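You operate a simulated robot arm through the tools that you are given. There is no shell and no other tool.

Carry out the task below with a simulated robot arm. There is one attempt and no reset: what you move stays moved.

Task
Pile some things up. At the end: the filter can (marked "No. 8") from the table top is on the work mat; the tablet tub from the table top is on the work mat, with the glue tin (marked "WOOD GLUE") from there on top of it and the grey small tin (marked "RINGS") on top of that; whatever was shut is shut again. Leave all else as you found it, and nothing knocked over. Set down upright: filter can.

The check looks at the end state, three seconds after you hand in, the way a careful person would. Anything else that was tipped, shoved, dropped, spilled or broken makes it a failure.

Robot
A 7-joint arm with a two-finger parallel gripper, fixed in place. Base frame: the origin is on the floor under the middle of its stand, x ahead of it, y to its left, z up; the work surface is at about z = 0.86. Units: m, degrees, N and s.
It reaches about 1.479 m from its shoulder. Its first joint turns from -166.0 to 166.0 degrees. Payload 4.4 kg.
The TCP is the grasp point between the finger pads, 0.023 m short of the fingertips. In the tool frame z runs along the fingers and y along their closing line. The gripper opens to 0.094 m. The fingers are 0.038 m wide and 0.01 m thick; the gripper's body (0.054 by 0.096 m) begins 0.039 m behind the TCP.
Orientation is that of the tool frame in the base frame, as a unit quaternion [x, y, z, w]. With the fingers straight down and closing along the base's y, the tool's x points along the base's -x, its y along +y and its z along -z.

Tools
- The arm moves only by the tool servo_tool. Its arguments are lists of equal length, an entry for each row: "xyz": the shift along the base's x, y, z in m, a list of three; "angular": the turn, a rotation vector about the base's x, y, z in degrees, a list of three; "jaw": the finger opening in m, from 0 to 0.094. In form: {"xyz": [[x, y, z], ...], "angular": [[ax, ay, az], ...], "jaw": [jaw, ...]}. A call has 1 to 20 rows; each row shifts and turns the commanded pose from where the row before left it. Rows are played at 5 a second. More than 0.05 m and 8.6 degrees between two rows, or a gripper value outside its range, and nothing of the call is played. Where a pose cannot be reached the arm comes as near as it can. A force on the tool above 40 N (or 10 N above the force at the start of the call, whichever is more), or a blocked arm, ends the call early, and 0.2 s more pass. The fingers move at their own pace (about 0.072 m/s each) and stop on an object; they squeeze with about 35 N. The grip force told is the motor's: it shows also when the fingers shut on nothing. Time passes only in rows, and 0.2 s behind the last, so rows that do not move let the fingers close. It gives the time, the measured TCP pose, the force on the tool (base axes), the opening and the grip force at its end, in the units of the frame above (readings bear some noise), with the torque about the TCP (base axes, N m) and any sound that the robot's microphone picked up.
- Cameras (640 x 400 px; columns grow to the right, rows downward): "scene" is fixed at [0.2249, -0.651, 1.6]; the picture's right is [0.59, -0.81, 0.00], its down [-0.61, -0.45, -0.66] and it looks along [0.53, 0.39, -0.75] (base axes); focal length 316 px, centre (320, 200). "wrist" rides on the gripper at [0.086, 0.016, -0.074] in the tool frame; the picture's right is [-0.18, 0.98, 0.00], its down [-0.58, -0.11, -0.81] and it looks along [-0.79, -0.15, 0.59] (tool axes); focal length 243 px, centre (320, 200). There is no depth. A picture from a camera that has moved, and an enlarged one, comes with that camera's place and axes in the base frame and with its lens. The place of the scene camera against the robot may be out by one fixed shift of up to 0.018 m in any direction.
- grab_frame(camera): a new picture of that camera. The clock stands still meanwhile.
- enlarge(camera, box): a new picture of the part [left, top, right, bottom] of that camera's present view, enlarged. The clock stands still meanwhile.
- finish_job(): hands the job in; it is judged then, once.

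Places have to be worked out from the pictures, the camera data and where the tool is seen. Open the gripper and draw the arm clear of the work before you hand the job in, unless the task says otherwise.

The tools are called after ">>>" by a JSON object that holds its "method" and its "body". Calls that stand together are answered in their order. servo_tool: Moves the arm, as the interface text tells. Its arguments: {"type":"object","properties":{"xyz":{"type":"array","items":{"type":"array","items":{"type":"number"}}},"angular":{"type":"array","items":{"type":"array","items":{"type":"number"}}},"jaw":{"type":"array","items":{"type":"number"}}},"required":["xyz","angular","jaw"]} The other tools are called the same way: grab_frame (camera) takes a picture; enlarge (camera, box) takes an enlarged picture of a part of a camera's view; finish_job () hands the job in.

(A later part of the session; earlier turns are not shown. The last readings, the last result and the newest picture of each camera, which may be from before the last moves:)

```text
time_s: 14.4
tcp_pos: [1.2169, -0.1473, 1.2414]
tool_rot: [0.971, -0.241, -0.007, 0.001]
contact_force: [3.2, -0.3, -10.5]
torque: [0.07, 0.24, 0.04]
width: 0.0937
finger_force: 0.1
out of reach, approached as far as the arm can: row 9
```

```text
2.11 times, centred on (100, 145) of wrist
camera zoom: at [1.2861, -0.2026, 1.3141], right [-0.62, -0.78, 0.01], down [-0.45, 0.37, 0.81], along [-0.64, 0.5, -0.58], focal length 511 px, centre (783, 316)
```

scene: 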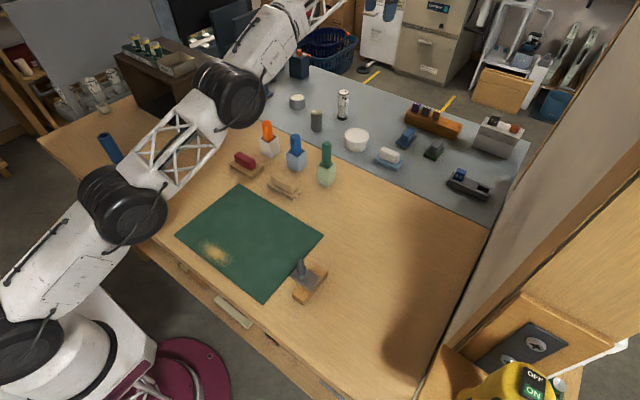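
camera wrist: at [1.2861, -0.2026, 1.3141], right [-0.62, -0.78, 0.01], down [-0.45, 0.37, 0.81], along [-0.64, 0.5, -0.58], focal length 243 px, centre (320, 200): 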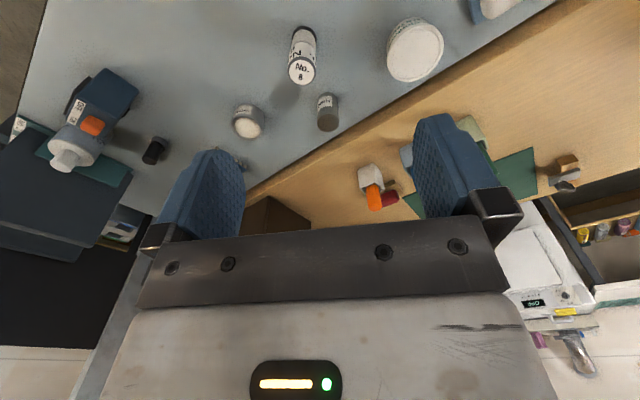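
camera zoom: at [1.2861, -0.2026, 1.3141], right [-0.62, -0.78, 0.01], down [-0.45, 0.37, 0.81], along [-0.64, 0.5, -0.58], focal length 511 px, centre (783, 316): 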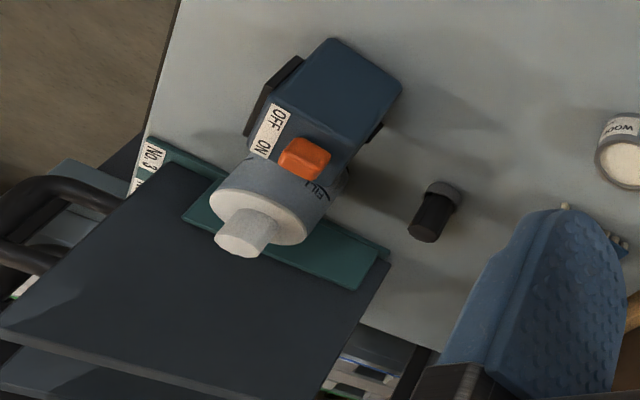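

Labels: the short grey tin is "WOOD GLUE", the flat-topped dark cylinder is "RINGS", both on the grey top; nothing shut seems involved. I swing back to zero yaw near the filter can for a closer measurement, and enlarge the tub label first.

>>> {"method": "enlarge", "body": {"camera": "wrist", "box": [370, 0, 470, 100]}}

>>> {"method": "servo_tool", "body": {"xyz": [[-0.008, 0.004, -0.003], [-0.008, 0.004, -0.003], [-0.008, 0.004, -0.003], [-0.008, 0.004, -0.003], [-0.008, 0.004, -0.003], [-0.008, 0.004, -0.003], [-0.008, 0.004, -0.003], [-0.008, 0.004, -0.003], [-0.008, 0.004, -0.003], [-0.008, 0.004, -0.003], [-0.008, 0.004, -0.003], [-0.008, 0.004, -0.003], [-0.008, 0.004, -0.003], [-0.008, 0.004, -0.003], [-0.008, 0.004, -0.003], [-0.008, 0.004, -0.003], [-0.008, 0.004, 0], [-0.008, 0.004, 0], [-0.008, 0.0, 0], [0, 0, 0]], "angular": [[0, 0, -8], [0, 0, -8], [0, 0, -8], [0, 0, -8], [0, 0, -8], [0, 0, -8], [0, 0, -8], [0, 0, -8], [0, 0, -8], [0, 0, -8], [0, 0, -8], [0, 0, -8], [0, 0, -8], [0, 0, -8], [0, 0, -8], [0, 0, -8], [0, 0, -8], [0, 0, -8], [0, 0, -8], [0, 0, 0]], "jaw": [0.094, 0.094, 0.094, 0.094, 0.094, 0.094, 0.094, 0.094, 0.094, 0.094, 0.094, 0.094, 0.094, 0.094, 0.094, 0.094, 0.094, 0.094, 0.094, 0.094]}}

>>> {"method": "grab_frame", "body": {"camera": "wrist"}}

```text
4.00 times, centred on (420, 50) of wrist
camera zoom: at [1.2861, -0.2026, 1.3141], right [-0.62, -0.78, 0.01], down [-0.45, 0.37, 0.81], along [-0.64, 0.5, -0.58], focal length 970 px, centre (-80, 800)
```

zoom: 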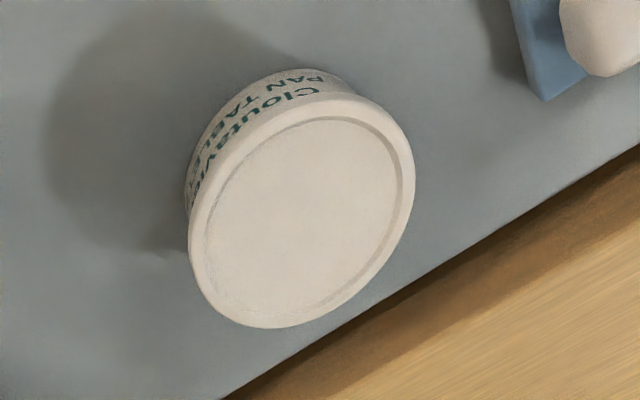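

```text
time_s: 18.6
tcp_pos: [1.061, -0.0735, 1.2059]
tool_rot: [0.001, 1.0, 0.0, 0.0]
contact_force: [-0.6, -0.1, 0.2]
torque: [0.0, -0.03, 0.02]
width: 0.094
finger_force: 0.0
```

```text
taken
camera wrist: at [0.9742, -0.0587, 1.2791], right [0.19, 0.98, 0.0], down [0.58, -0.11, 0.81], along [0.79, -0.15, -0.59], focal length 243 px, centre (320, 200)
```

wrist: 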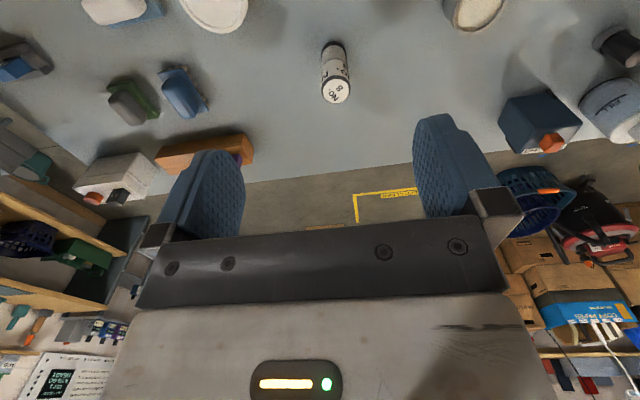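

The camera now looks at the filter can from -x. I enlarge it for measurement.

>>> {"method": "enlarge", "body": {"camera": "wrist", "box": [272, 20, 400, 100]}}

>>> {"method": "enlarge", "body": {"camera": "wrist", "box": [160, 0, 288, 80]}}

>>> {"method": "enlarge", "body": {"camera": "wrist", "box": [420, 0, 548, 80]}}

```text
5.00 times, centred on (336, 60) of wrist
camera zoom: at [0.9742, -0.0587, 1.2791], right [0.19, 0.98, 0.0], down [0.58, -0.11, 0.81], along [0.79, -0.15, -0.59], focal length 1213 px, centre (240, 900)
```

zoom: 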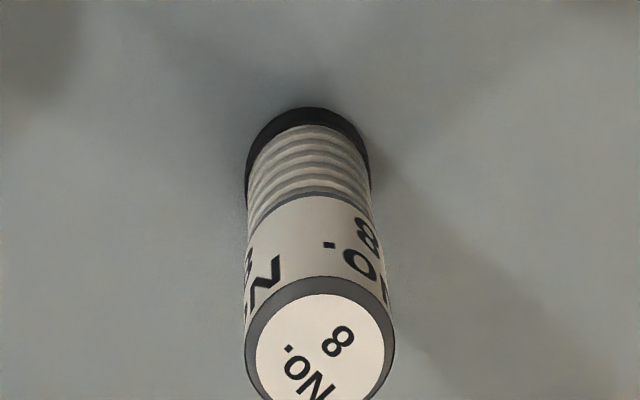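

```text
5.00 times, centred on (224, 40) of wrist
camera zoom: at [0.9742, -0.0587, 1.2791], right [0.19, 0.98, 0.0], down [0.58, -0.11, 0.81], along [0.79, -0.15, -0.59], focal length 1213 px, centre (800, 1000)
```

zoom: 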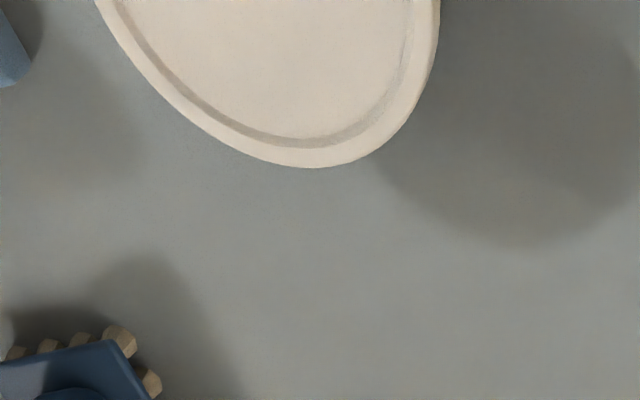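

```text
5.00 times, centred on (484, 40) of wrist
camera zoom: at [0.9742, -0.0587, 1.2791], right [0.19, 0.98, 0.0], down [0.58, -0.11, 0.81], along [0.79, -0.15, -0.59], focal length 1213 px, centre (-500, 1000)
```

zoom: 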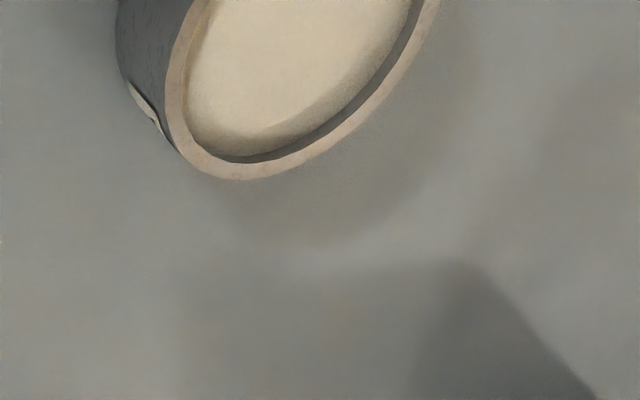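

From this view the can stands at about (1.158, -0.068), top at about z 0.95, radius ~0.02. I move above it and stop just over its top to check alignment.

>>> {"method": "servo_tool", "body": {"xyz": [[0.048, 0.003, 0], [0.048, 0.003, 0], [0, 0, -0.045], [0, 0, -0.045], [0, 0, -0.045], [0, 0, -0.045], [0, 0, -0.02], [0, 0, 0]], "angular": [[0, 0, 0], [0, 0, 0], [0, 0, 0], [0, 0, 0], [0, 0, 0], [0, 0, 0], [0, 0, 0], [0, 0, 0]], "jaw": [0.094, 0.094, 0.094, 0.094, 0.094, 0.094, 0.094, 0.094]}}

>>> {"method": "grab_frame", "body": {"camera": "wrist"}}

>>> {"method": "grab_frame", "body": {"camera": "scene"}}

```text
time_s: 20.4
tcp_pos: [1.1575, -0.0683, 1.0053]
tool_rot: [0.001, 1.0, -0.001, 0.0]
contact_force: [0.8, 1.0, -1.1]
torque: [0.0, 0.03, -0.02]
width: 0.094
finger_force: 0.2
```

```text
taken
camera wrist: at [1.0701, -0.0532, 1.0788], right [0.18, 0.98, 0.0], down [0.58, -0.11, 0.81], along [0.79, -0.15, -0.59], focal length 243 px, centre (320, 200)
```

wrist: 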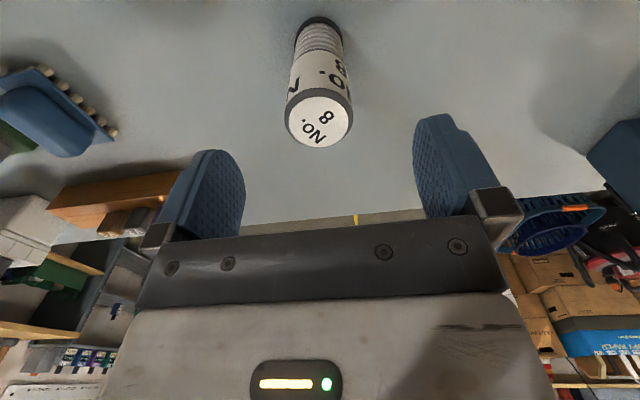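

```text
taken
```

scene: 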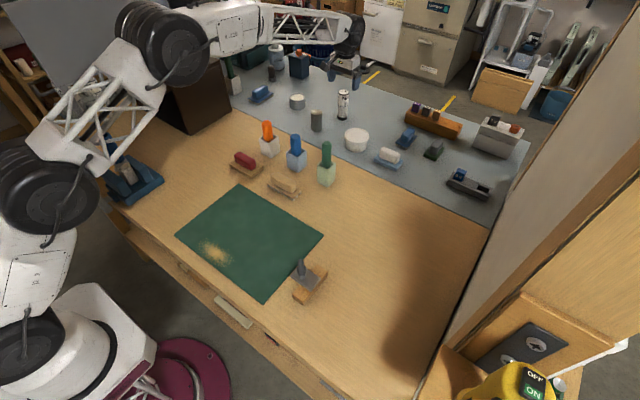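

The can is centred between the fingers (top at the predicted pixel). I descend to z≈0.912 and close.

>>> {"method": "servo_tool", "body": {"xyz": [[0, 0, -0.04], [0, 0, -0.04], [0, 0, -0.013], [0, 0, 0], [0, 0, 0], [0, 0, 0], [0, 0, 0], [0, 0, 0]], "angular": [[0, 0, 0], [0, 0, 0], [0, 0, 0], [0, 0, 0], [0, 0, 0], [0, 0, 0], [0, 0, 0], [0, 0, 0]], "jaw": [0.094, 0.094, 0.094, 0.094, 0.03, 0.03, 0.03, 0.03]}}

>>> {"method": "grab_frame", "body": {"camera": "wrist"}}

```text
time_s: 22.0
tcp_pos: [1.1594, -0.0701, 0.9157]
tool_rot: [0.0, 1.0, 0.0, 0.003]
contact_force: [0.5, -2.8, 5.6]
torque: [-0.15, -0.05, 0.02]
width: 0.0414
finger_force: 12.7
stopped in row 8: the force on the tool passed its limit at 41 N (the readings are from after the stop); the commanded pose is now the measured one
```

```text
taken
camera wrist: at [1.0709, -0.0541, 0.9897], right [0.19, 0.98, 0.0], down [0.58, -0.11, 0.81], along [0.8, -0.15, -0.59], focal length 243 px, centre (320, 200)
```

wrist: 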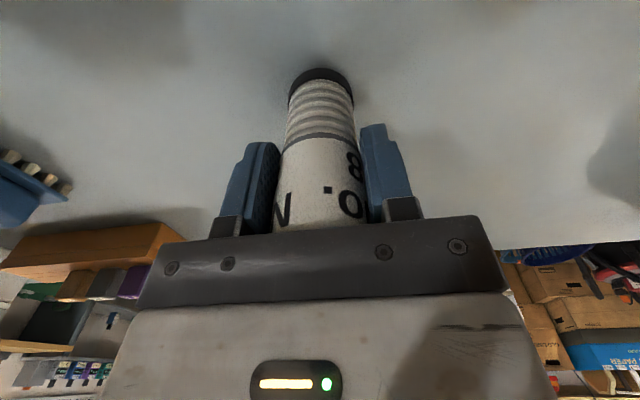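

The fingers closed on the can (0.041 m), but the palm probably touches its top. I open, rise about 1 cm and grip again.

>>> {"method": "servo_tool", "body": {"xyz": [[0, 0, 0], [0, 0, 0], [0, 0, 0.006], [0, 0, 0.006], [0, 0.001, 0], [0, 0, 0], [0, 0, 0], [0, 0, 0], [0, 0, 0]], "angular": [[0, 0, 0], [0, 0, 0], [0, 0, 0], [0, 0, 0], [0, 0, 0], [0, 0, 0], [0, 0, 0], [0, 0, 0], [0, 0, 0]], "jaw": [0.06, 0.06, 0.06, 0.06, 0.06, 0.035, 0.035, 0.035, 0.035]}}

>>> {"method": "grab_frame", "body": {"camera": "wrist"}}

```text
time_s: 24.0
tcp_pos: [1.1572, -0.0685, 0.9269]
tool_rot: [0.0, 1.0, 0.0, 0.002]
contact_force: [-0.7, 0.0, -0.4]
torque: [0.03, 0.05, 0.02]
width: 0.0409
finger_force: 35.3
```

```text
taken
camera wrist: at [1.0707, -0.0528, 1.0009], right [0.18, 0.98, 0.0], down [0.58, -0.11, 0.81], along [0.79, -0.15, -0.59], focal length 243 px, centre (320, 200)
```

wrist: 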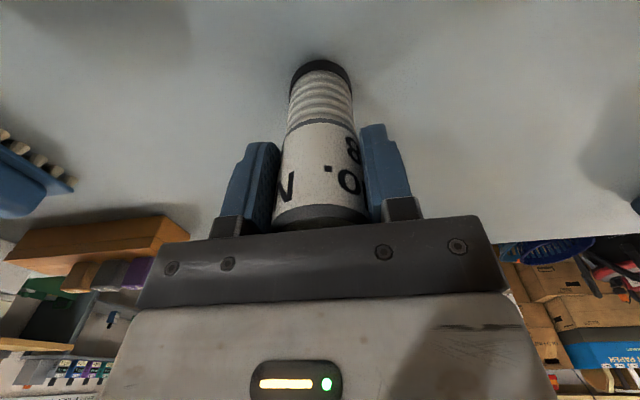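

Grip is firm (35 N, 0.041 m). I lift straight up to z≈1.2.

>>> {"method": "servo_tool", "body": {"xyz": [[0, 0, 0.02], [0, 0, 0.04], [0, 0, 0.045], [0, 0, 0.045], [0, 0, 0.045], [0, 0, 0.045], [0, 0, 0.04]], "angular": [[0, 0, 0], [0, 0, 0], [0, 0, 0], [0, 0, 0], [0, 0, 0], [0, 0, 0], [0, 0, 0]], "jaw": [0.035, 0.035, 0.035, 0.035, 0.035, 0.035, 0.035]}}

>>> {"method": "grab_frame", "body": {"camera": "wrist"}}

>>> {"method": "grab_frame", "body": {"camera": "scene"}}

```text
time_s: 25.6
tcp_pos: [1.158, -0.0685, 1.2052]
tool_rot: [0.0, 1.0, 0.001, 0.001]
contact_force: [-0.5, -0.2, -2.1]
torque: [-0.03, 0.02, 0.03]
width: 0.0411
finger_force: 35.0
```

```text
taken
camera wrist: at [1.0718, -0.0532, 1.2799], right [0.18, 0.98, 0.0], down [0.58, -0.11, 0.81], along [0.79, -0.15, -0.59], focal length 243 px, centre (320, 200)
```

wrist: 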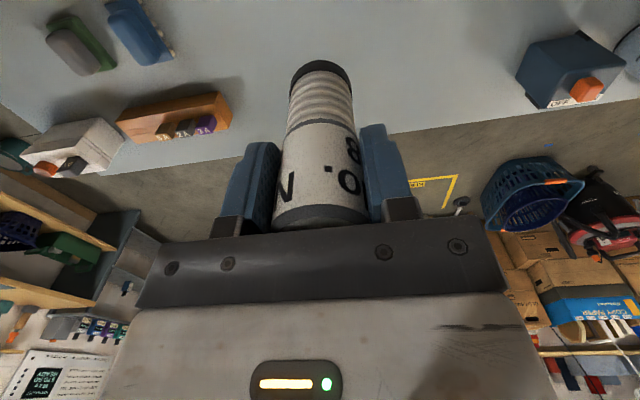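

```text
taken
```

scene: 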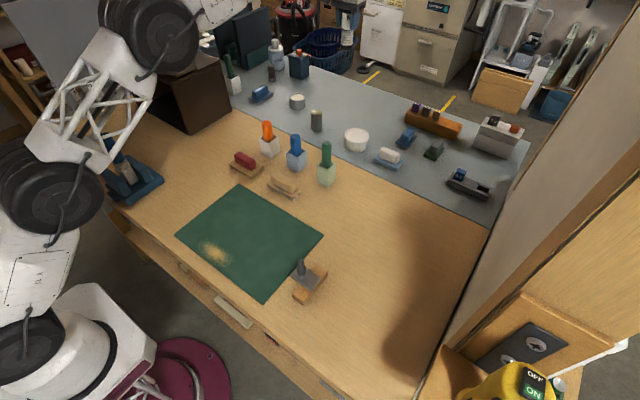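

The can is held. I carry it over the bench to the mat's left-far part, around (0.575, -0.085), keeping z≈1.2.

>>> {"method": "servo_tool", "body": {"xyz": [[-0.0448, -0.0013, 0], [-0.0448, -0.0013, 0], [-0.0448, -0.0013, 0], [-0.0448, -0.0013, 0], [-0.0448, -0.0013, 0], [-0.0448, -0.0013, 0], [-0.0448, -0.0013, 0], [-0.0448, -0.0013, 0], [-0.0448, -0.0013, 0], [-0.0448, -0.0013, 0], [-0.0448, -0.0013, 0], [-0.0448, -0.0013, 0], [-0.0448, -0.0013, 0], [0, 0, 0]], "angular": [[0, 0, 0], [0, 0, 0], [0, 0, 0], [0, 0, 0], [0, 0, 0], [0, 0, 0], [0, 0, 0], [0, 0, 0], [0, 0, 0], [0, 0, 0], [0, 0, 0], [0, 0, 0], [0, 0, 0], [0, 0, 0]], "jaw": [0.035, 0.035, 0.035, 0.035, 0.035, 0.035, 0.035, 0.035, 0.035, 0.035, 0.035, 0.035, 0.035, 0.035]}}

>>> {"method": "grab_frame", "body": {"camera": "wrist"}}

>>> {"method": "grab_frame", "body": {"camera": "scene"}}

```text
time_s: 28.6
tcp_pos: [0.5744, -0.0869, 1.2081]
tool_rot: [0.0, 1.0, 0.001, 0.002]
contact_force: [0.1, 0.2, -1.7]
torque: [-0.01, 0.01, -0.01]
width: 0.0409
finger_force: 35.4
```

```text
taken
camera wrist: at [0.4876, -0.0705, 1.2816], right [0.18, 0.98, 0.0], down [0.58, -0.11, 0.81], along [0.79, -0.15, -0.59], focal length 243 px, centre (320, 200)
```

wrist: 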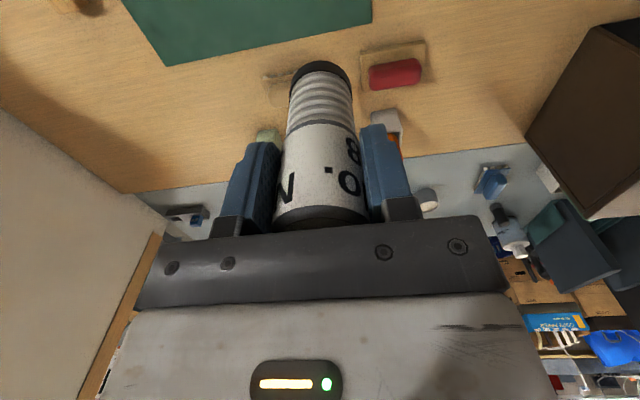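

```text
taken
```

scene: 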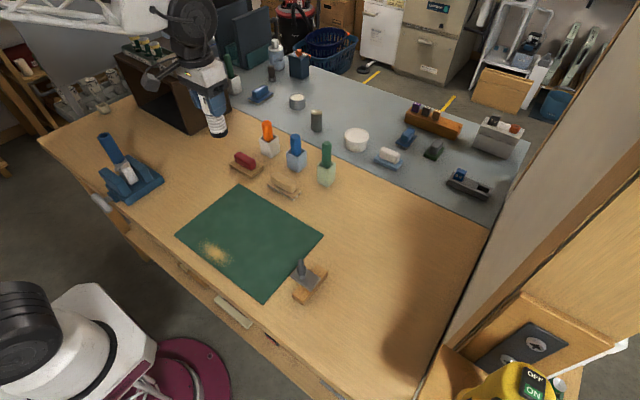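

The mat's far edge is at x≈0.635, y from -0.352 to -0.02, so the can is well over the mat. I lower to z≈0.965 first.

>>> {"method": "servo_tool", "body": {"xyz": [[0, 0, -0.045], [0, 0, -0.045], [0, 0, -0.045], [0, 0, -0.045], [0, 0, -0.04], [0, 0, -0.023], [0, 0, 0]], "angular": [[0, 0, 0], [0, 0, 0], [0, 0, 0], [0, 0, 0], [0, 0, 0], [0, 0, 0], [0, 0, 0]], "jaw": [0.035, 0.035, 0.035, 0.035, 0.035, 0.035, 0.035]}}

>>> {"method": "grab_frame", "body": {"camera": "scene"}}

```text
time_s: 30.2
tcp_pos: [0.5773, -0.0856, 0.9646]
tool_rot: [0.0, 1.0, 0.0, 0.001]
contact_force: [0.0, -0.4, -0.6]
torque: [0.02, 0.0, 0.0]
width: 0.0406
finger_force: 35.1
```

```text
taken
```

scene: 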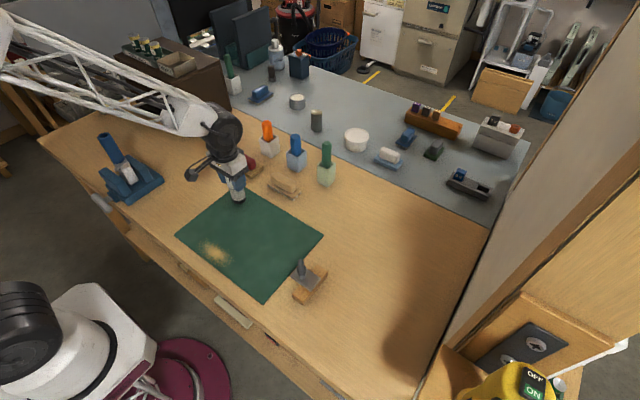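

The can's base is a couple of cm above the mat. I lower slowly, watching the force.

>>> {"method": "servo_tool", "body": {"xyz": [[0, 0, -0.004], [0, 0, -0.004], [0, 0, -0.004], [0, 0, -0.003], [0, 0, 0]], "angular": [[0, 0, 0], [0, 0, 0], [0, 0, 0], [0, 0, 0], [0, 0, 0]], "jaw": [0.035, 0.035, 0.035, 0.035, 0.035]}}

>>> {"method": "enlarge", "body": {"camera": "scene", "box": [190, 140, 290, 230]}}

```text
time_s: 31.4
tcp_pos: [0.5761, -0.0845, 0.9501]
tool_rot: [-0.001, 1.0, 0.0, 0.002]
contact_force: [-8.4, 0.3, 19.5]
torque: [0.08, 0.6, 0.07]
width: 0.041
finger_force: 35.0
```

```text
4.44 times, centred on (240, 185) of scene
camera zoom: at [0.2249, -0.651, 1.6], right [0.59, -0.81, 0.0], down [-0.61, -0.45, -0.66], along [0.53, 0.39, -0.75], focal length 1403 px, centre (676, 267)
```

zoom: 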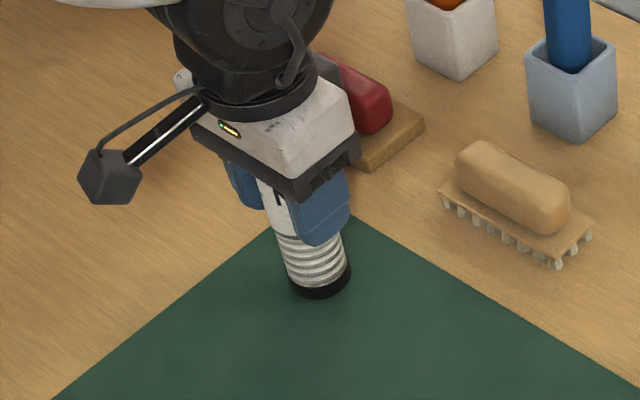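

Contact with the mat is felt at z≈0.951 (mat is ~25 mm above the grey surface). I back off 1 mm and open gently.

>>> {"method": "servo_tool", "body": {"xyz": [[0, 0, 0.001], [0, 0, 0], [0, 0, 0], [0, 0, 0], [0, 0, 0], [0, 0, 0]], "angular": [[0, 0, 0], [0, 0, 0], [0, 0, 0], [0, 0, 0], [0, 0, 0], [0, 0, 0]], "jaw": [0.035, 0.035, 0.043, 0.048, 0.06, 0.07]}}

>>> {"method": "grab_frame", "body": {"camera": "wrist"}}

>>> {"method": "enlarge", "body": {"camera": "scene", "box": [190, 140, 290, 230]}}

```text
time_s: 32.8
tcp_pos: [0.5764, -0.0857, 0.9501]
tool_rot: [0.0, 1.0, 0.0, 0.002]
contact_force: [1.2, -0.4, -0.9]
torque: [-0.04, 0.01, -0.01]
width: 0.0701
finger_force: 0.1
```

```text
taken
camera wrist: at [0.4888, -0.0696, 1.0237], right [0.18, 0.98, 0.0], down [0.58, -0.11, 0.81], along [0.79, -0.15, -0.59], focal length 243 px, centre (320, 200)
```

wrist: 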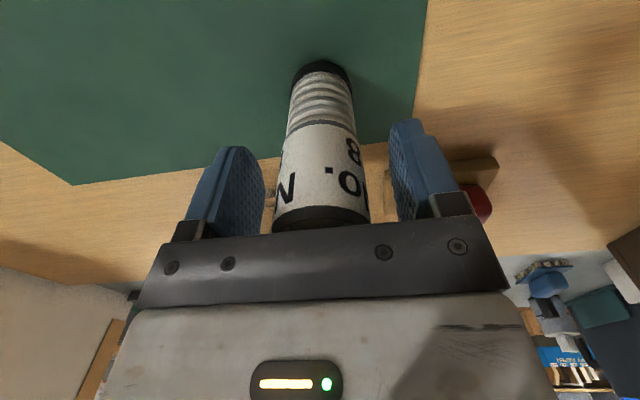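

```text
4.44 times, centred on (240, 185) of scene
camera zoom: at [0.2249, -0.651, 1.6], right [0.59, -0.81, 0.0], down [-0.61, -0.45, -0.66], along [0.53, 0.39, -0.75], focal length 1403 px, centre (676, 267)
```

zoom: 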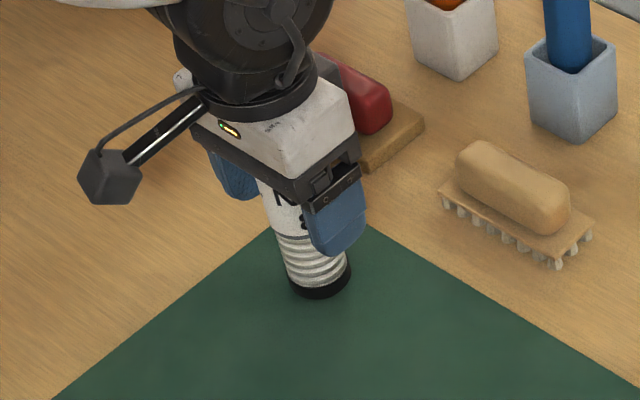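

The can stands upright on the mat. I rise and travel to above the tub, whose lid centre I triangulated at about (1.039, -0.215, 0.880).

>>> {"method": "servo_tool", "body": {"xyz": [[0, 0, 0.03], [0, 0, 0.045], [0, 0, 0.045], [0, 0, 0.045], [0, 0, 0.045], [0, 0, 0.04], [0.042, -0.0117, 0], [0.042, -0.0117, 0], [0.042, -0.0117, 0], [0.042, -0.0117, 0], [0.042, -0.0117, 0], [0.042, -0.0117, 0], [0.042, -0.0117, 0], [0.042, -0.0117, 0], [0.042, -0.0117, 0], [0.042, -0.0117, 0], [0.042, -0.0117, 0], [0, 0, 0]], "angular": [[0, 0, 0], [0, 0, 0], [0, 0, 0], [0, 0, 0], [0, 0, 0], [0, 0, 0], [0, 0, 0], [0, 0, 0], [0, 0, 0], [0, 0, 0], [0, 0, 0], [0, 0, 0], [0, 0, 0], [0, 0, 0], [0, 0, 0], [0, 0, 0], [0, 0, 0], [0, 0, 0]], "jaw": [0.08, 0.09, 0.094, 0.094, 0.094, 0.094, 0.094, 0.094, 0.094, 0.094, 0.094, 0.094, 0.094, 0.094, 0.094, 0.094, 0.094, 0.094]}}

>>> {"method": "grab_frame", "body": {"camera": "scene"}}

>>> {"method": "grab_frame", "body": {"camera": "wrist"}}

```text
time_s: 36.6
tcp_pos: [1.0377, -0.2134, 1.201]
tool_rot: [0.0, 1.0, -0.001, 0.002]
contact_force: [0.6, -0.2, -0.3]
torque: [0.01, -0.02, -0.01]
width: 0.0937
finger_force: 0.1
```

```text
taken
```

scene: 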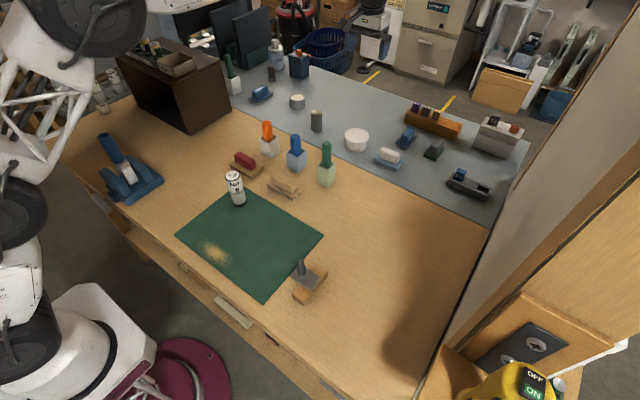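

```text
taken
camera wrist: at [0.9508, -0.198, 1.2746], right [0.18, 0.98, 0.0], down [0.58, -0.11, 0.81], along [0.79, -0.15, -0.59], focal length 243 px, centre (320, 200)
```

wrist: 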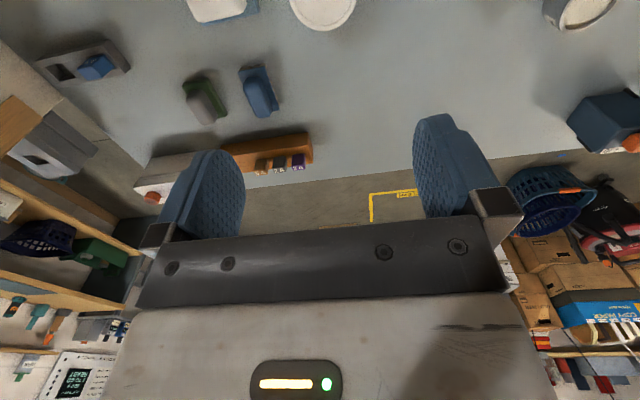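

The filter can stands on the mat. I descend to z≈0.96 above the tub to check centring.

>>> {"method": "servo_tool", "body": {"xyz": [[0, 0, -0.04], [0, 0, -0.04], [0, 0, -0.04], [0, 0, -0.04], [0, 0, -0.04], [0, 0, -0.04], [0, 0, 0], [0, 0, 0]], "angular": [[0, 0, 0], [0, 0, 0], [0, 0, 0], [0, 0, 0], [0, 0, 0], [0, 0, 0], [0, 0, 0], [0, 0, 0]], "jaw": [0.094, 0.094, 0.094, 0.094, 0.094, 0.094, 0.094, 0.094]}}

>>> {"method": "grab_frame", "body": {"camera": "wrist"}}

>>> {"method": "enlarge", "body": {"camera": "wrist", "box": [160, 40, 480, 240]}}

```text
time_s: 38.4
tcp_pos: [1.0364, -0.2147, 0.9601]
tool_rot: [0.0, 1.0, 0.0, 0.002]
contact_force: [0.1, 0.8, -0.8]
torque: [0.04, -0.01, -0.03]
width: 0.094
finger_force: 0.0
```

```text
taken
camera wrist: at [0.9498, -0.1977, 1.0338], right [0.18, 0.98, 0.0], down [0.58, -0.11, 0.81], along [0.79, -0.15, -0.59], focal length 243 px, centre (320, 200)
```

wrist: 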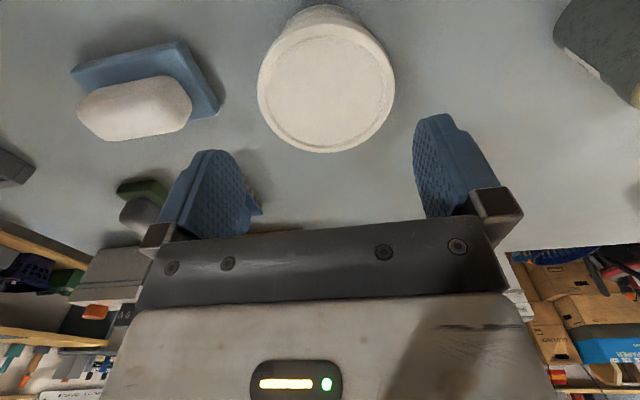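

```text
2.00 times, centred on (320, 140) of wrist
camera zoom: at [0.9498, -0.1977, 1.0338], right [0.18, 0.98, 0.0], down [0.58, -0.11, 0.81], along [0.79, -0.15, -0.59], focal length 485 px, centre (320, 320)
```

zoom: 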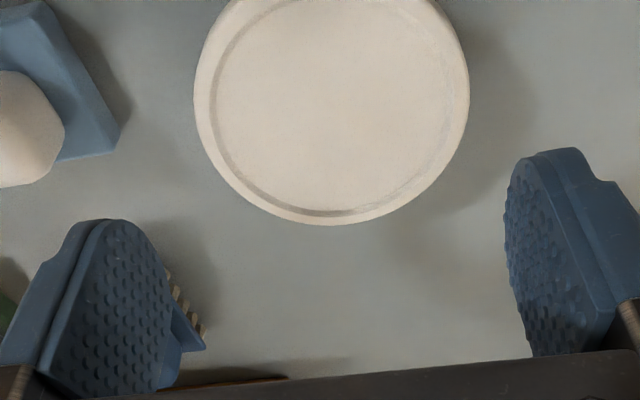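

The lid appears nearly centred; I need its exact diameter and centre, so I enlarge the lid's edges.

>>> {"method": "enlarge", "body": {"camera": "wrist", "box": [240, 0, 410, 110]}}

>>> {"method": "enlarge", "body": {"camera": "wrist", "box": [240, 60, 410, 170]}}

```text
3.64 times, centred on (325, 55) of wrist
camera zoom: at [0.9498, -0.1977, 1.0338], right [0.18, 0.98, 0.0], down [0.58, -0.11, 0.81], along [0.79, -0.15, -0.59], focal length 882 px, centre (302, 727)
```

zoom: 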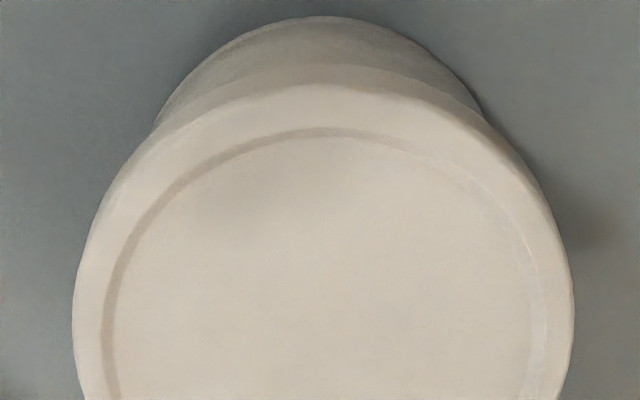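

```text
3.64 times, centred on (325, 115) of wrist
camera zoom: at [0.9498, -0.1977, 1.0338], right [0.18, 0.98, 0.0], down [0.58, -0.11, 0.81], along [0.79, -0.15, -0.59], focal length 882 px, centre (302, 509)
```

zoom: 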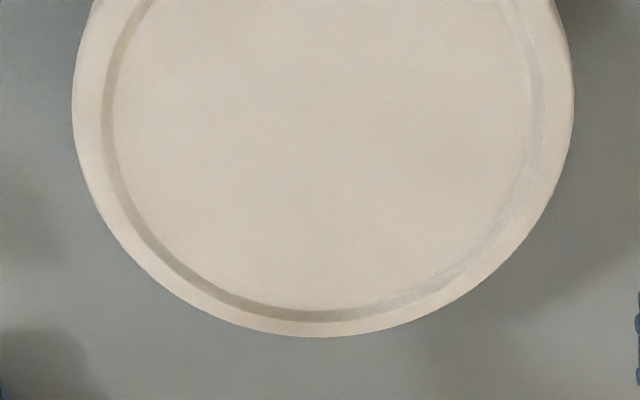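

Lid diameter relative to height-below-camera needs a second view; I back off up and toward the robot to triangulate its height and size exactly.

>>> {"method": "servo_tool", "body": {"xyz": [[-0.02, 0, 0.04], [-0.02, 0, 0.04], [-0.02, 0, 0.04], [-0.02, 0, 0.04], [-0.02, 0, 0.04], [0, 0, 0], [0, 0, 0]], "angular": [[0, 0, 0], [0, 0, 0], [0, 0, 0], [0, 0, 0], [0, 0, 0], [0, 0, 0], [0, 0, 0]], "jaw": [0.094, 0.094, 0.094, 0.094, 0.094, 0.094, 0.094]}}

>>> {"method": "enlarge", "body": {"camera": "wrist", "box": [280, 40, 376, 100]}}

>>> {"method": "grab_frame", "body": {"camera": "wrist"}}

```text
time_s: 40.0
tcp_pos: [0.938, -0.2142, 1.159]
tool_rot: [0.0, 1.0, 0.0, 0.002]
contact_force: [0.7, 0.5, -0.9]
torque: [-0.02, -0.02, -0.02]
width: 0.094
finger_force: 0.0
```

```text
6.67 times, centred on (328, 70) of wrist
camera zoom: at [0.8496, -0.1988, 1.2328], right [0.18, 0.98, 0.0], down [0.58, -0.11, 0.81], along [0.79, -0.15, -0.59], focal length 1618 px, centre (267, 1067)
```

zoom: 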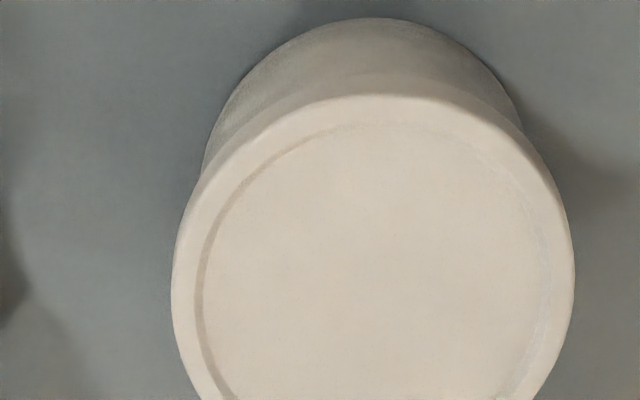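

```text
taken
camera wrist: at [0.8496, -0.1988, 1.2328], right [0.18, 0.98, 0.0], down [0.58, -0.11, 0.81], along [0.79, -0.15, -0.59], focal length 243 px, centre (320, 200)
```

wrist: 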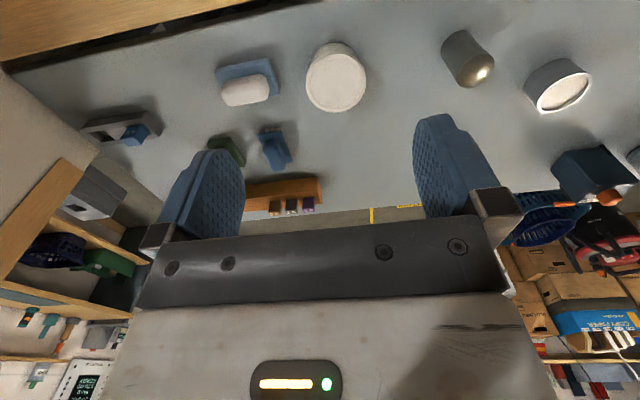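

I enlarge the full lid in this view, plus the bottom of the tub.

>>> {"method": "enlarge", "body": {"camera": "wrist", "box": [275, 35, 403, 115]}}

>>> {"method": "enlarge", "body": {"camera": "wrist", "box": [420, 15, 612, 135]}}

```text
5.00 times, centred on (339, 75) of wrist
camera zoom: at [0.8496, -0.1988, 1.2328], right [0.18, 0.98, 0.0], down [0.58, -0.11, 0.81], along [0.79, -0.15, -0.59], focal length 1213 px, centre (225, 825)
```

zoom: 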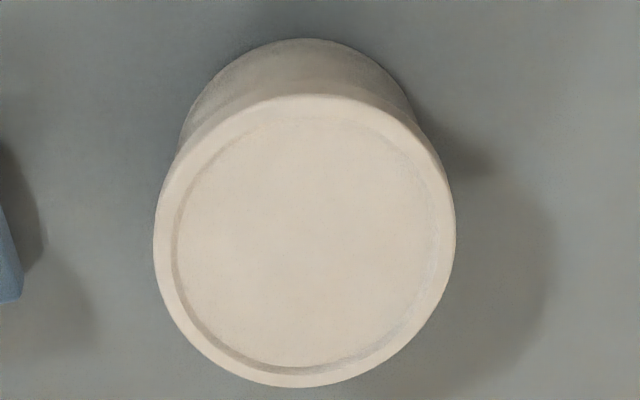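

```text
3.33 times, centred on (516, 75) of wrist
camera zoom: at [0.8496, -0.1988, 1.2328], right [0.18, 0.98, 0.0], down [0.58, -0.11, 0.81], along [0.79, -0.15, -0.59], focal length 809 px, centre (-333, 617)
```

zoom: 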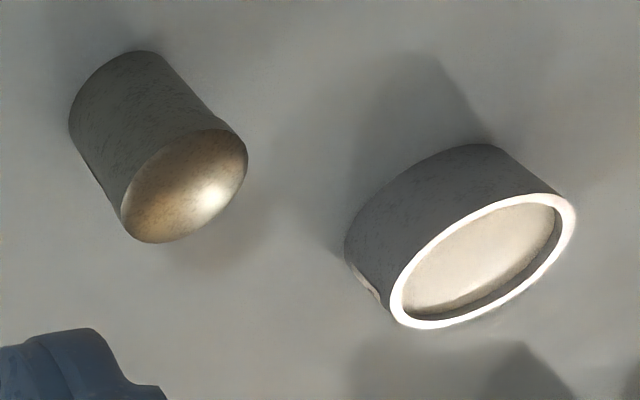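

Combining both views: lid centre (1.039, -0.2104), top z≈0.889, diameter ≈0.088, so about 3 mm clearance per side. I go to z≈0.94 right above it and recheck.

>>> {"method": "servo_tool", "body": {"xyz": [[0.0202, 0.00075, -0.0378], [0.0202, 0.00075, -0.0378], [0.0202, 0.00075, -0.0378], [0.0202, 0.00075, -0.0378], [0.0202, 0.00075, -0.0378], [0, 0, -0.03], [0, 0, 0], [0, 0, 0]], "angular": [[0, 0, 0], [0, 0, 0], [0, 0, 0], [0, 0, 0], [0, 0, 0], [0, 0, 0], [0, 0, 0], [0, 0, 0]], "jaw": [0.094, 0.094, 0.094, 0.094, 0.094, 0.094, 0.094, 0.094]}}

>>> {"method": "enlarge", "body": {"camera": "wrist", "box": [200, 0, 456, 160]}}

>>> {"method": "grab_frame", "body": {"camera": "wrist"}}

```text
time_s: 41.8
tcp_pos: [1.0384, -0.2095, 0.941]
tool_rot: [0.0, 1.0, 0.0, 0.002]
contact_force: [0.6, 0.5, 0.9]
torque: [0.01, 0.03, -0.04]
width: 0.0942
finger_force: 0.0
```

```text
2.50 times, centred on (328, 80) of wrist
camera zoom: at [0.9518, -0.1942, 1.0147], right [0.18, 0.98, 0.0], down [0.58, -0.11, 0.81], along [0.79, -0.15, -0.59], focal length 606 px, centre (300, 500)
```

zoom: 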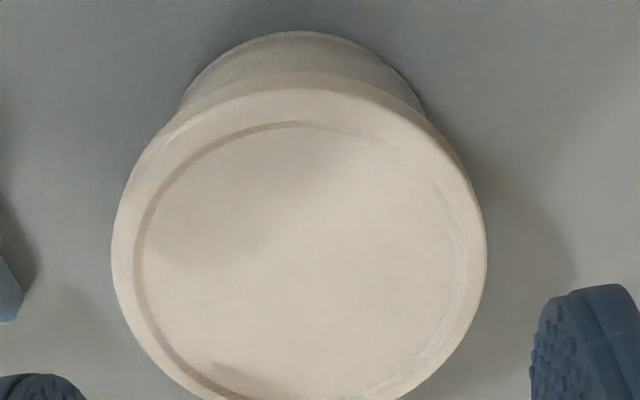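

```text
taken
camera wrist: at [0.9518, -0.1942, 1.0147], right [0.18, 0.98, 0.0], down [0.58, -0.11, 0.81], along [0.79, -0.15, -0.59], focal length 243 px, centre (320, 200)
```

wrist: 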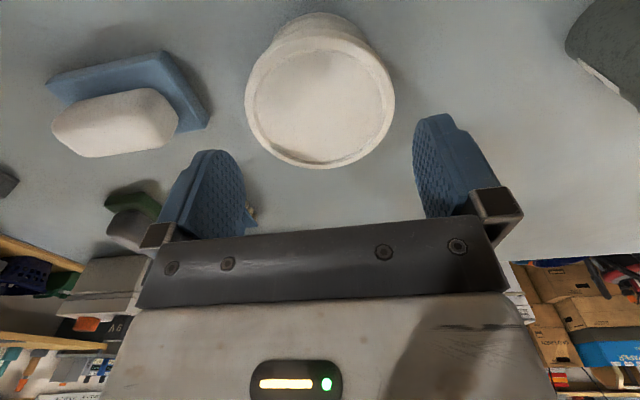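

The lid is symmetric about the TCP column (within ~1 mm). I lower so that the fingertips just pass the lid's top and check the force.

>>> {"method": "servo_tool", "body": {"xyz": [[0, -0.0005, -0.015], [0, 0, -0.01], [0, 0, -0.004], [0, 0, -0.004], [0, 0, 0]], "angular": [[0, 0, 0], [0, 0, 0], [0, 0, 0], [0, 0, 0], [0, 0, 0]], "jaw": [0.094, 0.094, 0.094, 0.094, 0.094]}}

>>> {"method": "grab_frame", "body": {"camera": "wrist"}}

>>> {"method": "enlarge", "body": {"camera": "scene", "box": [310, 90, 410, 170]}}

```text
time_s: 43.0
tcp_pos: [1.0392, -0.2109, 0.9078]
tool_rot: [0.0, 1.0, 0.0, 0.003]
contact_force: [0.1, 0.4, 0.5]
torque: [0.01, -0.01, 0.01]
width: 0.0941
finger_force: 0.2
```

```text
taken
camera wrist: at [0.9517, -0.1948, 0.982], right [0.18, 0.98, 0.0], down [0.58, -0.11, 0.81], along [0.79, -0.15, -0.59], focal length 243 px, centre (320, 200)
```

wrist: 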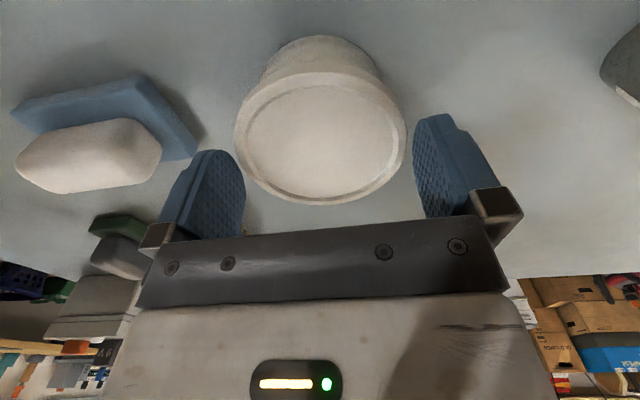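

```text
5.00 times, centred on (360, 130) of scene
camera zoom: at [0.2249, -0.651, 1.6], right [0.59, -0.81, 0.0], down [-0.61, -0.45, -0.66], along [0.53, 0.39, -0.75], focal length 1578 px, centre (120, 550)
```

zoom: 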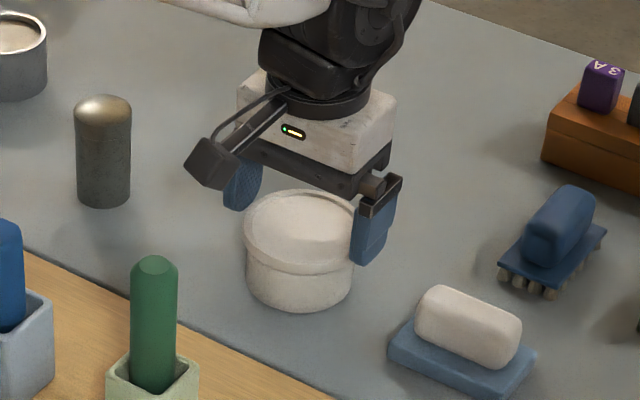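

No contact so far and the fingers straddle the lid on both sides. I continue down in small steps to z≈0.873.

>>> {"method": "servo_tool", "body": {"xyz": [[0, 0, -0.005], [0, 0, -0.005], [0, 0, -0.005], [0, 0, -0.005], [0, 0, -0.005], [0, 0, -0.005], [0, 0, -0.005], [0, 0, 0]], "angular": [[0, 0, 0], [0, 0, 0], [0, 0, 0], [0, 0, 0], [0, 0, 0], [0, 0, 0], [0, 0, 0], [0, 0, 0]], "jaw": [0.094, 0.094, 0.094, 0.094, 0.094, 0.094, 0.094, 0.094]}}

>>> {"method": "grab_frame", "body": {"camera": "wrist"}}

>>> {"method": "enlarge", "body": {"camera": "scene", "box": [310, 90, 410, 170]}}

```text
time_s: 44.8
tcp_pos: [1.0395, -0.2108, 0.8713]
tool_rot: [0.0, 1.0, 0.0, 0.002]
contact_force: [0.2, 0.3, 0.2]
torque: [-0.04, 0.04, 0.02]
width: 0.0941
finger_force: 0.1
```

```text
taken
camera wrist: at [0.9517, -0.1946, 0.9465], right [0.18, 0.98, 0.0], down [0.58, -0.11, 0.81], along [0.79, -0.15, -0.59], focal length 243 px, centre (320, 200)
```

wrist: 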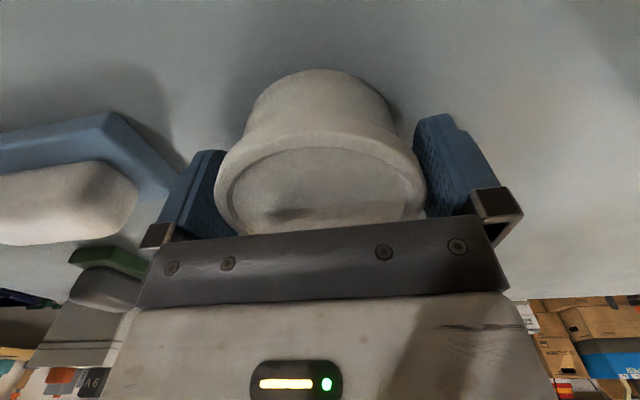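

```text
5.00 times, centred on (360, 130) of scene
camera zoom: at [0.2249, -0.651, 1.6], right [0.59, -0.81, 0.0], down [-0.61, -0.45, -0.66], along [0.53, 0.39, -0.75], focal length 1578 px, centre (120, 550)
```

zoom: 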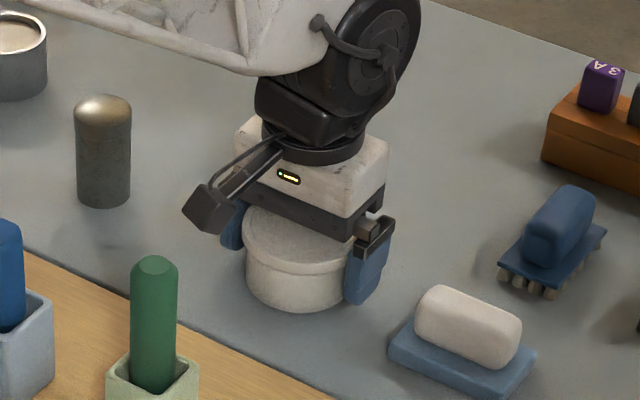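

The fingers straddle the tub without contact. I close on it.

>>> {"method": "servo_tool", "body": {"xyz": [[0, 0, 0], [0, 0, 0], [0, 0, 0], [0, 0, 0]], "angular": [[0, 0, 0], [0, 0, 0], [0, 0, 0], [0, 0, 0]], "jaw": [0.09, 0.085, 0.075, 0.075]}}

>>> {"method": "grab_frame", "body": {"camera": "wrist"}}

```text
time_s: 45.8
tcp_pos: [1.0389, -0.2107, 0.8724]
tool_rot: [0.0, 1.0, -0.001, 0.002]
contact_force: [-0.2, -1.0, 0.0]
torque: [-0.04, 0.01, 0.0]
width: 0.0879
finger_force: 34.8
```

```text
taken
camera wrist: at [0.9517, -0.1946, 0.9465], right [0.18, 0.98, 0.0], down [0.58, -0.11, 0.81], along [0.79, -0.15, -0.59], focal length 243 px, centre (320, 200)
```

wrist: 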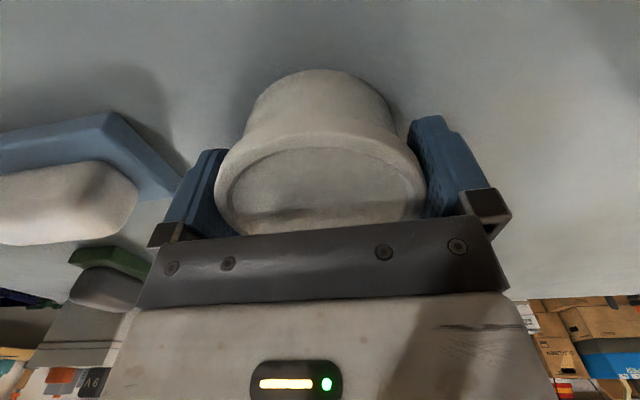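

Width 0.0879 with 35 N grip, as measured. I lift the tub to z≈1.14.

>>> {"method": "servo_tool", "body": {"xyz": [[0, 0, 0.01], [0, 0, 0.03], [0, 0, 0.045], [0, 0, 0.045], [0, 0, 0.045], [0, 0, 0.045], [0, 0, 0.045], [0, 0, 0]], "angular": [[0, 0, 0], [0, 0, 0], [0, 0, 0], [0, 0, 0], [0, 0, 0], [0, 0, 0], [0, 0, 0], [0, 0, 0]], "jaw": [0.075, 0.075, 0.075, 0.075, 0.075, 0.075, 0.075, 0.075]}}

>>> {"method": "grab_frame", "body": {"camera": "wrist"}}

>>> {"method": "grab_frame", "body": {"camera": "scene"}}

```text
time_s: 47.6
tcp_pos: [1.0387, -0.212, 1.1387]
tool_rot: [-0.001, 1.0, -0.001, 0.001]
contact_force: [0.6, -0.4, -0.5]
torque: [-0.01, -0.02, 0.01]
width: 0.0879
finger_force: 35.1
```

```text
taken
camera wrist: at [0.9513, -0.1957, 1.2123], right [0.18, 0.98, 0.0], down [0.58, -0.11, 0.81], along [0.79, -0.15, -0.59], focal length 243 px, centre (320, 200)
```

wrist: 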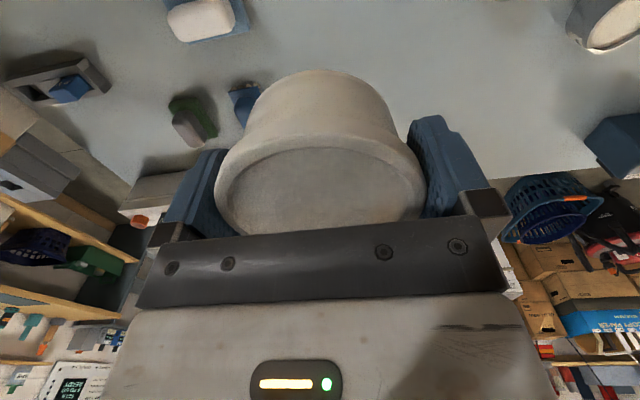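

```text
taken
```

scene: 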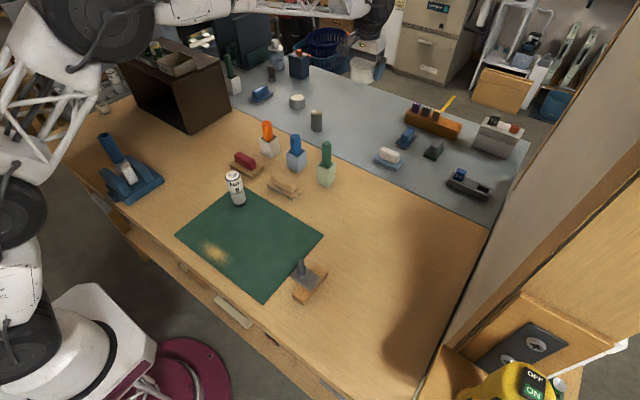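

The tub is held level. I carry it to above (0.54, -0.24) on the mat.

>>> {"method": "servo_tool", "body": {"xyz": [[-0.0416, -0.0023, 0], [-0.0416, -0.0023, 0], [-0.0416, -0.0023, 0], [-0.0416, -0.0023, 0], [-0.0416, -0.0023, 0], [-0.0416, -0.0023, 0], [-0.0416, -0.0023, 0], [-0.0416, -0.0023, 0], [-0.0416, -0.0023, 0], [-0.0416, -0.0023, 0], [-0.0416, -0.0023, 0], [-0.0416, -0.0023, 0], [0, 0, 0]], "angular": [[0, 0, 0], [0, 0, 0], [0, 0, 0], [0, 0, 0], [0, 0, 0], [0, 0, 0], [0, 0, 0], [0, 0, 0], [0, 0, 0], [0, 0, 0], [0, 0, 0], [0, 0, 0], [0, 0, 0]], "jaw": [0.075, 0.075, 0.075, 0.075, 0.075, 0.075, 0.075, 0.075, 0.075, 0.075, 0.075, 0.075, 0.075]}}

>>> {"method": "grab_frame", "body": {"camera": "wrist"}}

>>> {"method": "grab_frame", "body": {"camera": "scene"}}

```text
time_s: 50.4
tcp_pos: [0.5392, -0.2371, 1.1362]
tool_rot: [0.0, 1.0, -0.001, 0.002]
contact_force: [-0.2, -0.4, -1.2]
torque: [0.01, 0.03, 0.01]
width: 0.088
finger_force: 35.2
```

```text
taken
camera wrist: at [0.4514, -0.2222, 1.2107], right [0.18, 0.98, 0.0], down [0.58, -0.11, 0.81], along [0.79, -0.15, -0.59], focal length 243 px, centre (320, 200)
```

wrist: 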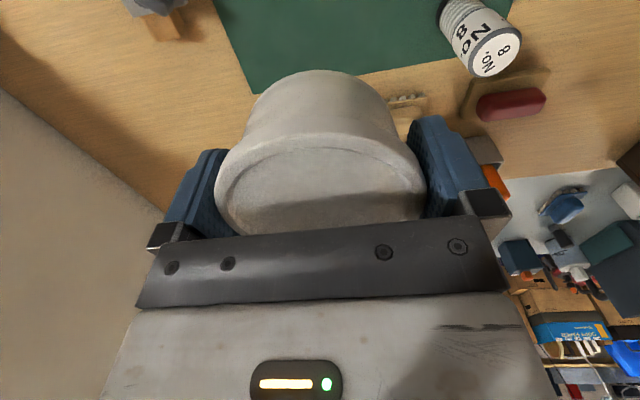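

```text
taken
```

scene: 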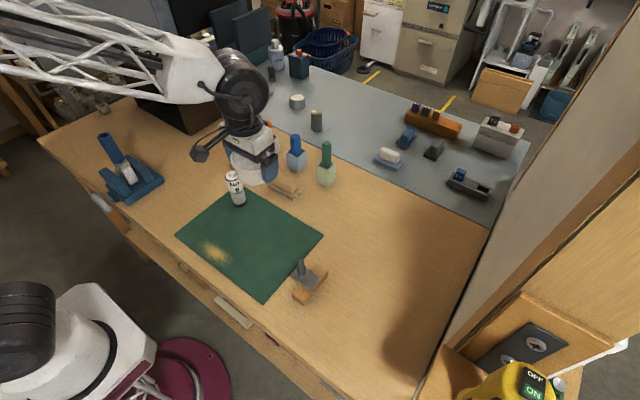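

The tub is over the mat. I lower to about 2 cm above the expected contact height (≈0.897).

>>> {"method": "servo_tool", "body": {"xyz": [[0, -0.002, -0.042], [0, 0, -0.042], [0, 0, -0.042], [0, 0, -0.042], [0, 0, -0.042], [0, 0, -0.01], [0, 0, 0]], "angular": [[0, 0, 0], [0, 0, 0], [0, 0, 0], [0, 0, 0], [0, 0, 0], [0, 0, 0], [0, 0, 0]], "jaw": [0.075, 0.075, 0.075, 0.075, 0.075, 0.075, 0.075]}}

>>> {"method": "enlarge", "body": {"camera": "scene", "box": [180, 130, 340, 310]}}

```text
time_s: 52.0
tcp_pos: [0.5396, -0.2407, 0.9179]
tool_rot: [0.0, 1.0, 0.0, 0.003]
contact_force: [0.1, -0.2, -1.3]
torque: [0.0, 0.0, 0.02]
width: 0.0877
finger_force: 35.2
```

```text
2.22 times, centred on (260, 220) of scene
camera zoom: at [0.2249, -0.651, 1.6], right [0.59, -0.81, 0.0], down [-0.61, -0.45, -0.66], along [0.53, 0.39, -0.75], focal length 701 px, centre (453, 156)
```

zoom: 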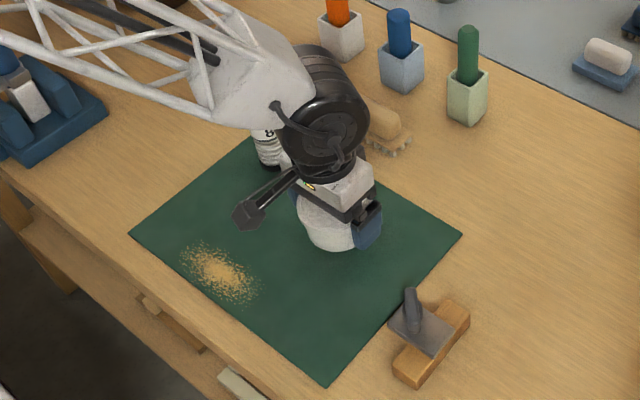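

Placement spot is clear. I lower slowly toward contact.

>>> {"method": "servo_tool", "body": {"xyz": [[0, 0, -0.005], [0, 0, -0.005], [0, 0, -0.005], [0, 0, -0.002], [0, 0, -0.001], [0, 0, 0]], "angular": [[0, 0, 0], [0, 0, 0], [0, 0, 0], [0, 0, 0], [0, 0, 0], [0, 0, 0]], "jaw": [0.075, 0.075, 0.075, 0.075, 0.075, 0.075]}}

```text
time_s: 53.4
tcp_pos: [0.5398, -0.2382, 0.8993]
tool_rot: [-0.001, 1.0, -0.001, 0.002]
contact_force: [0.1, -0.1, -1.4]
torque: [0.01, 0.03, 0.02]
width: 0.088
finger_force: 34.6
```

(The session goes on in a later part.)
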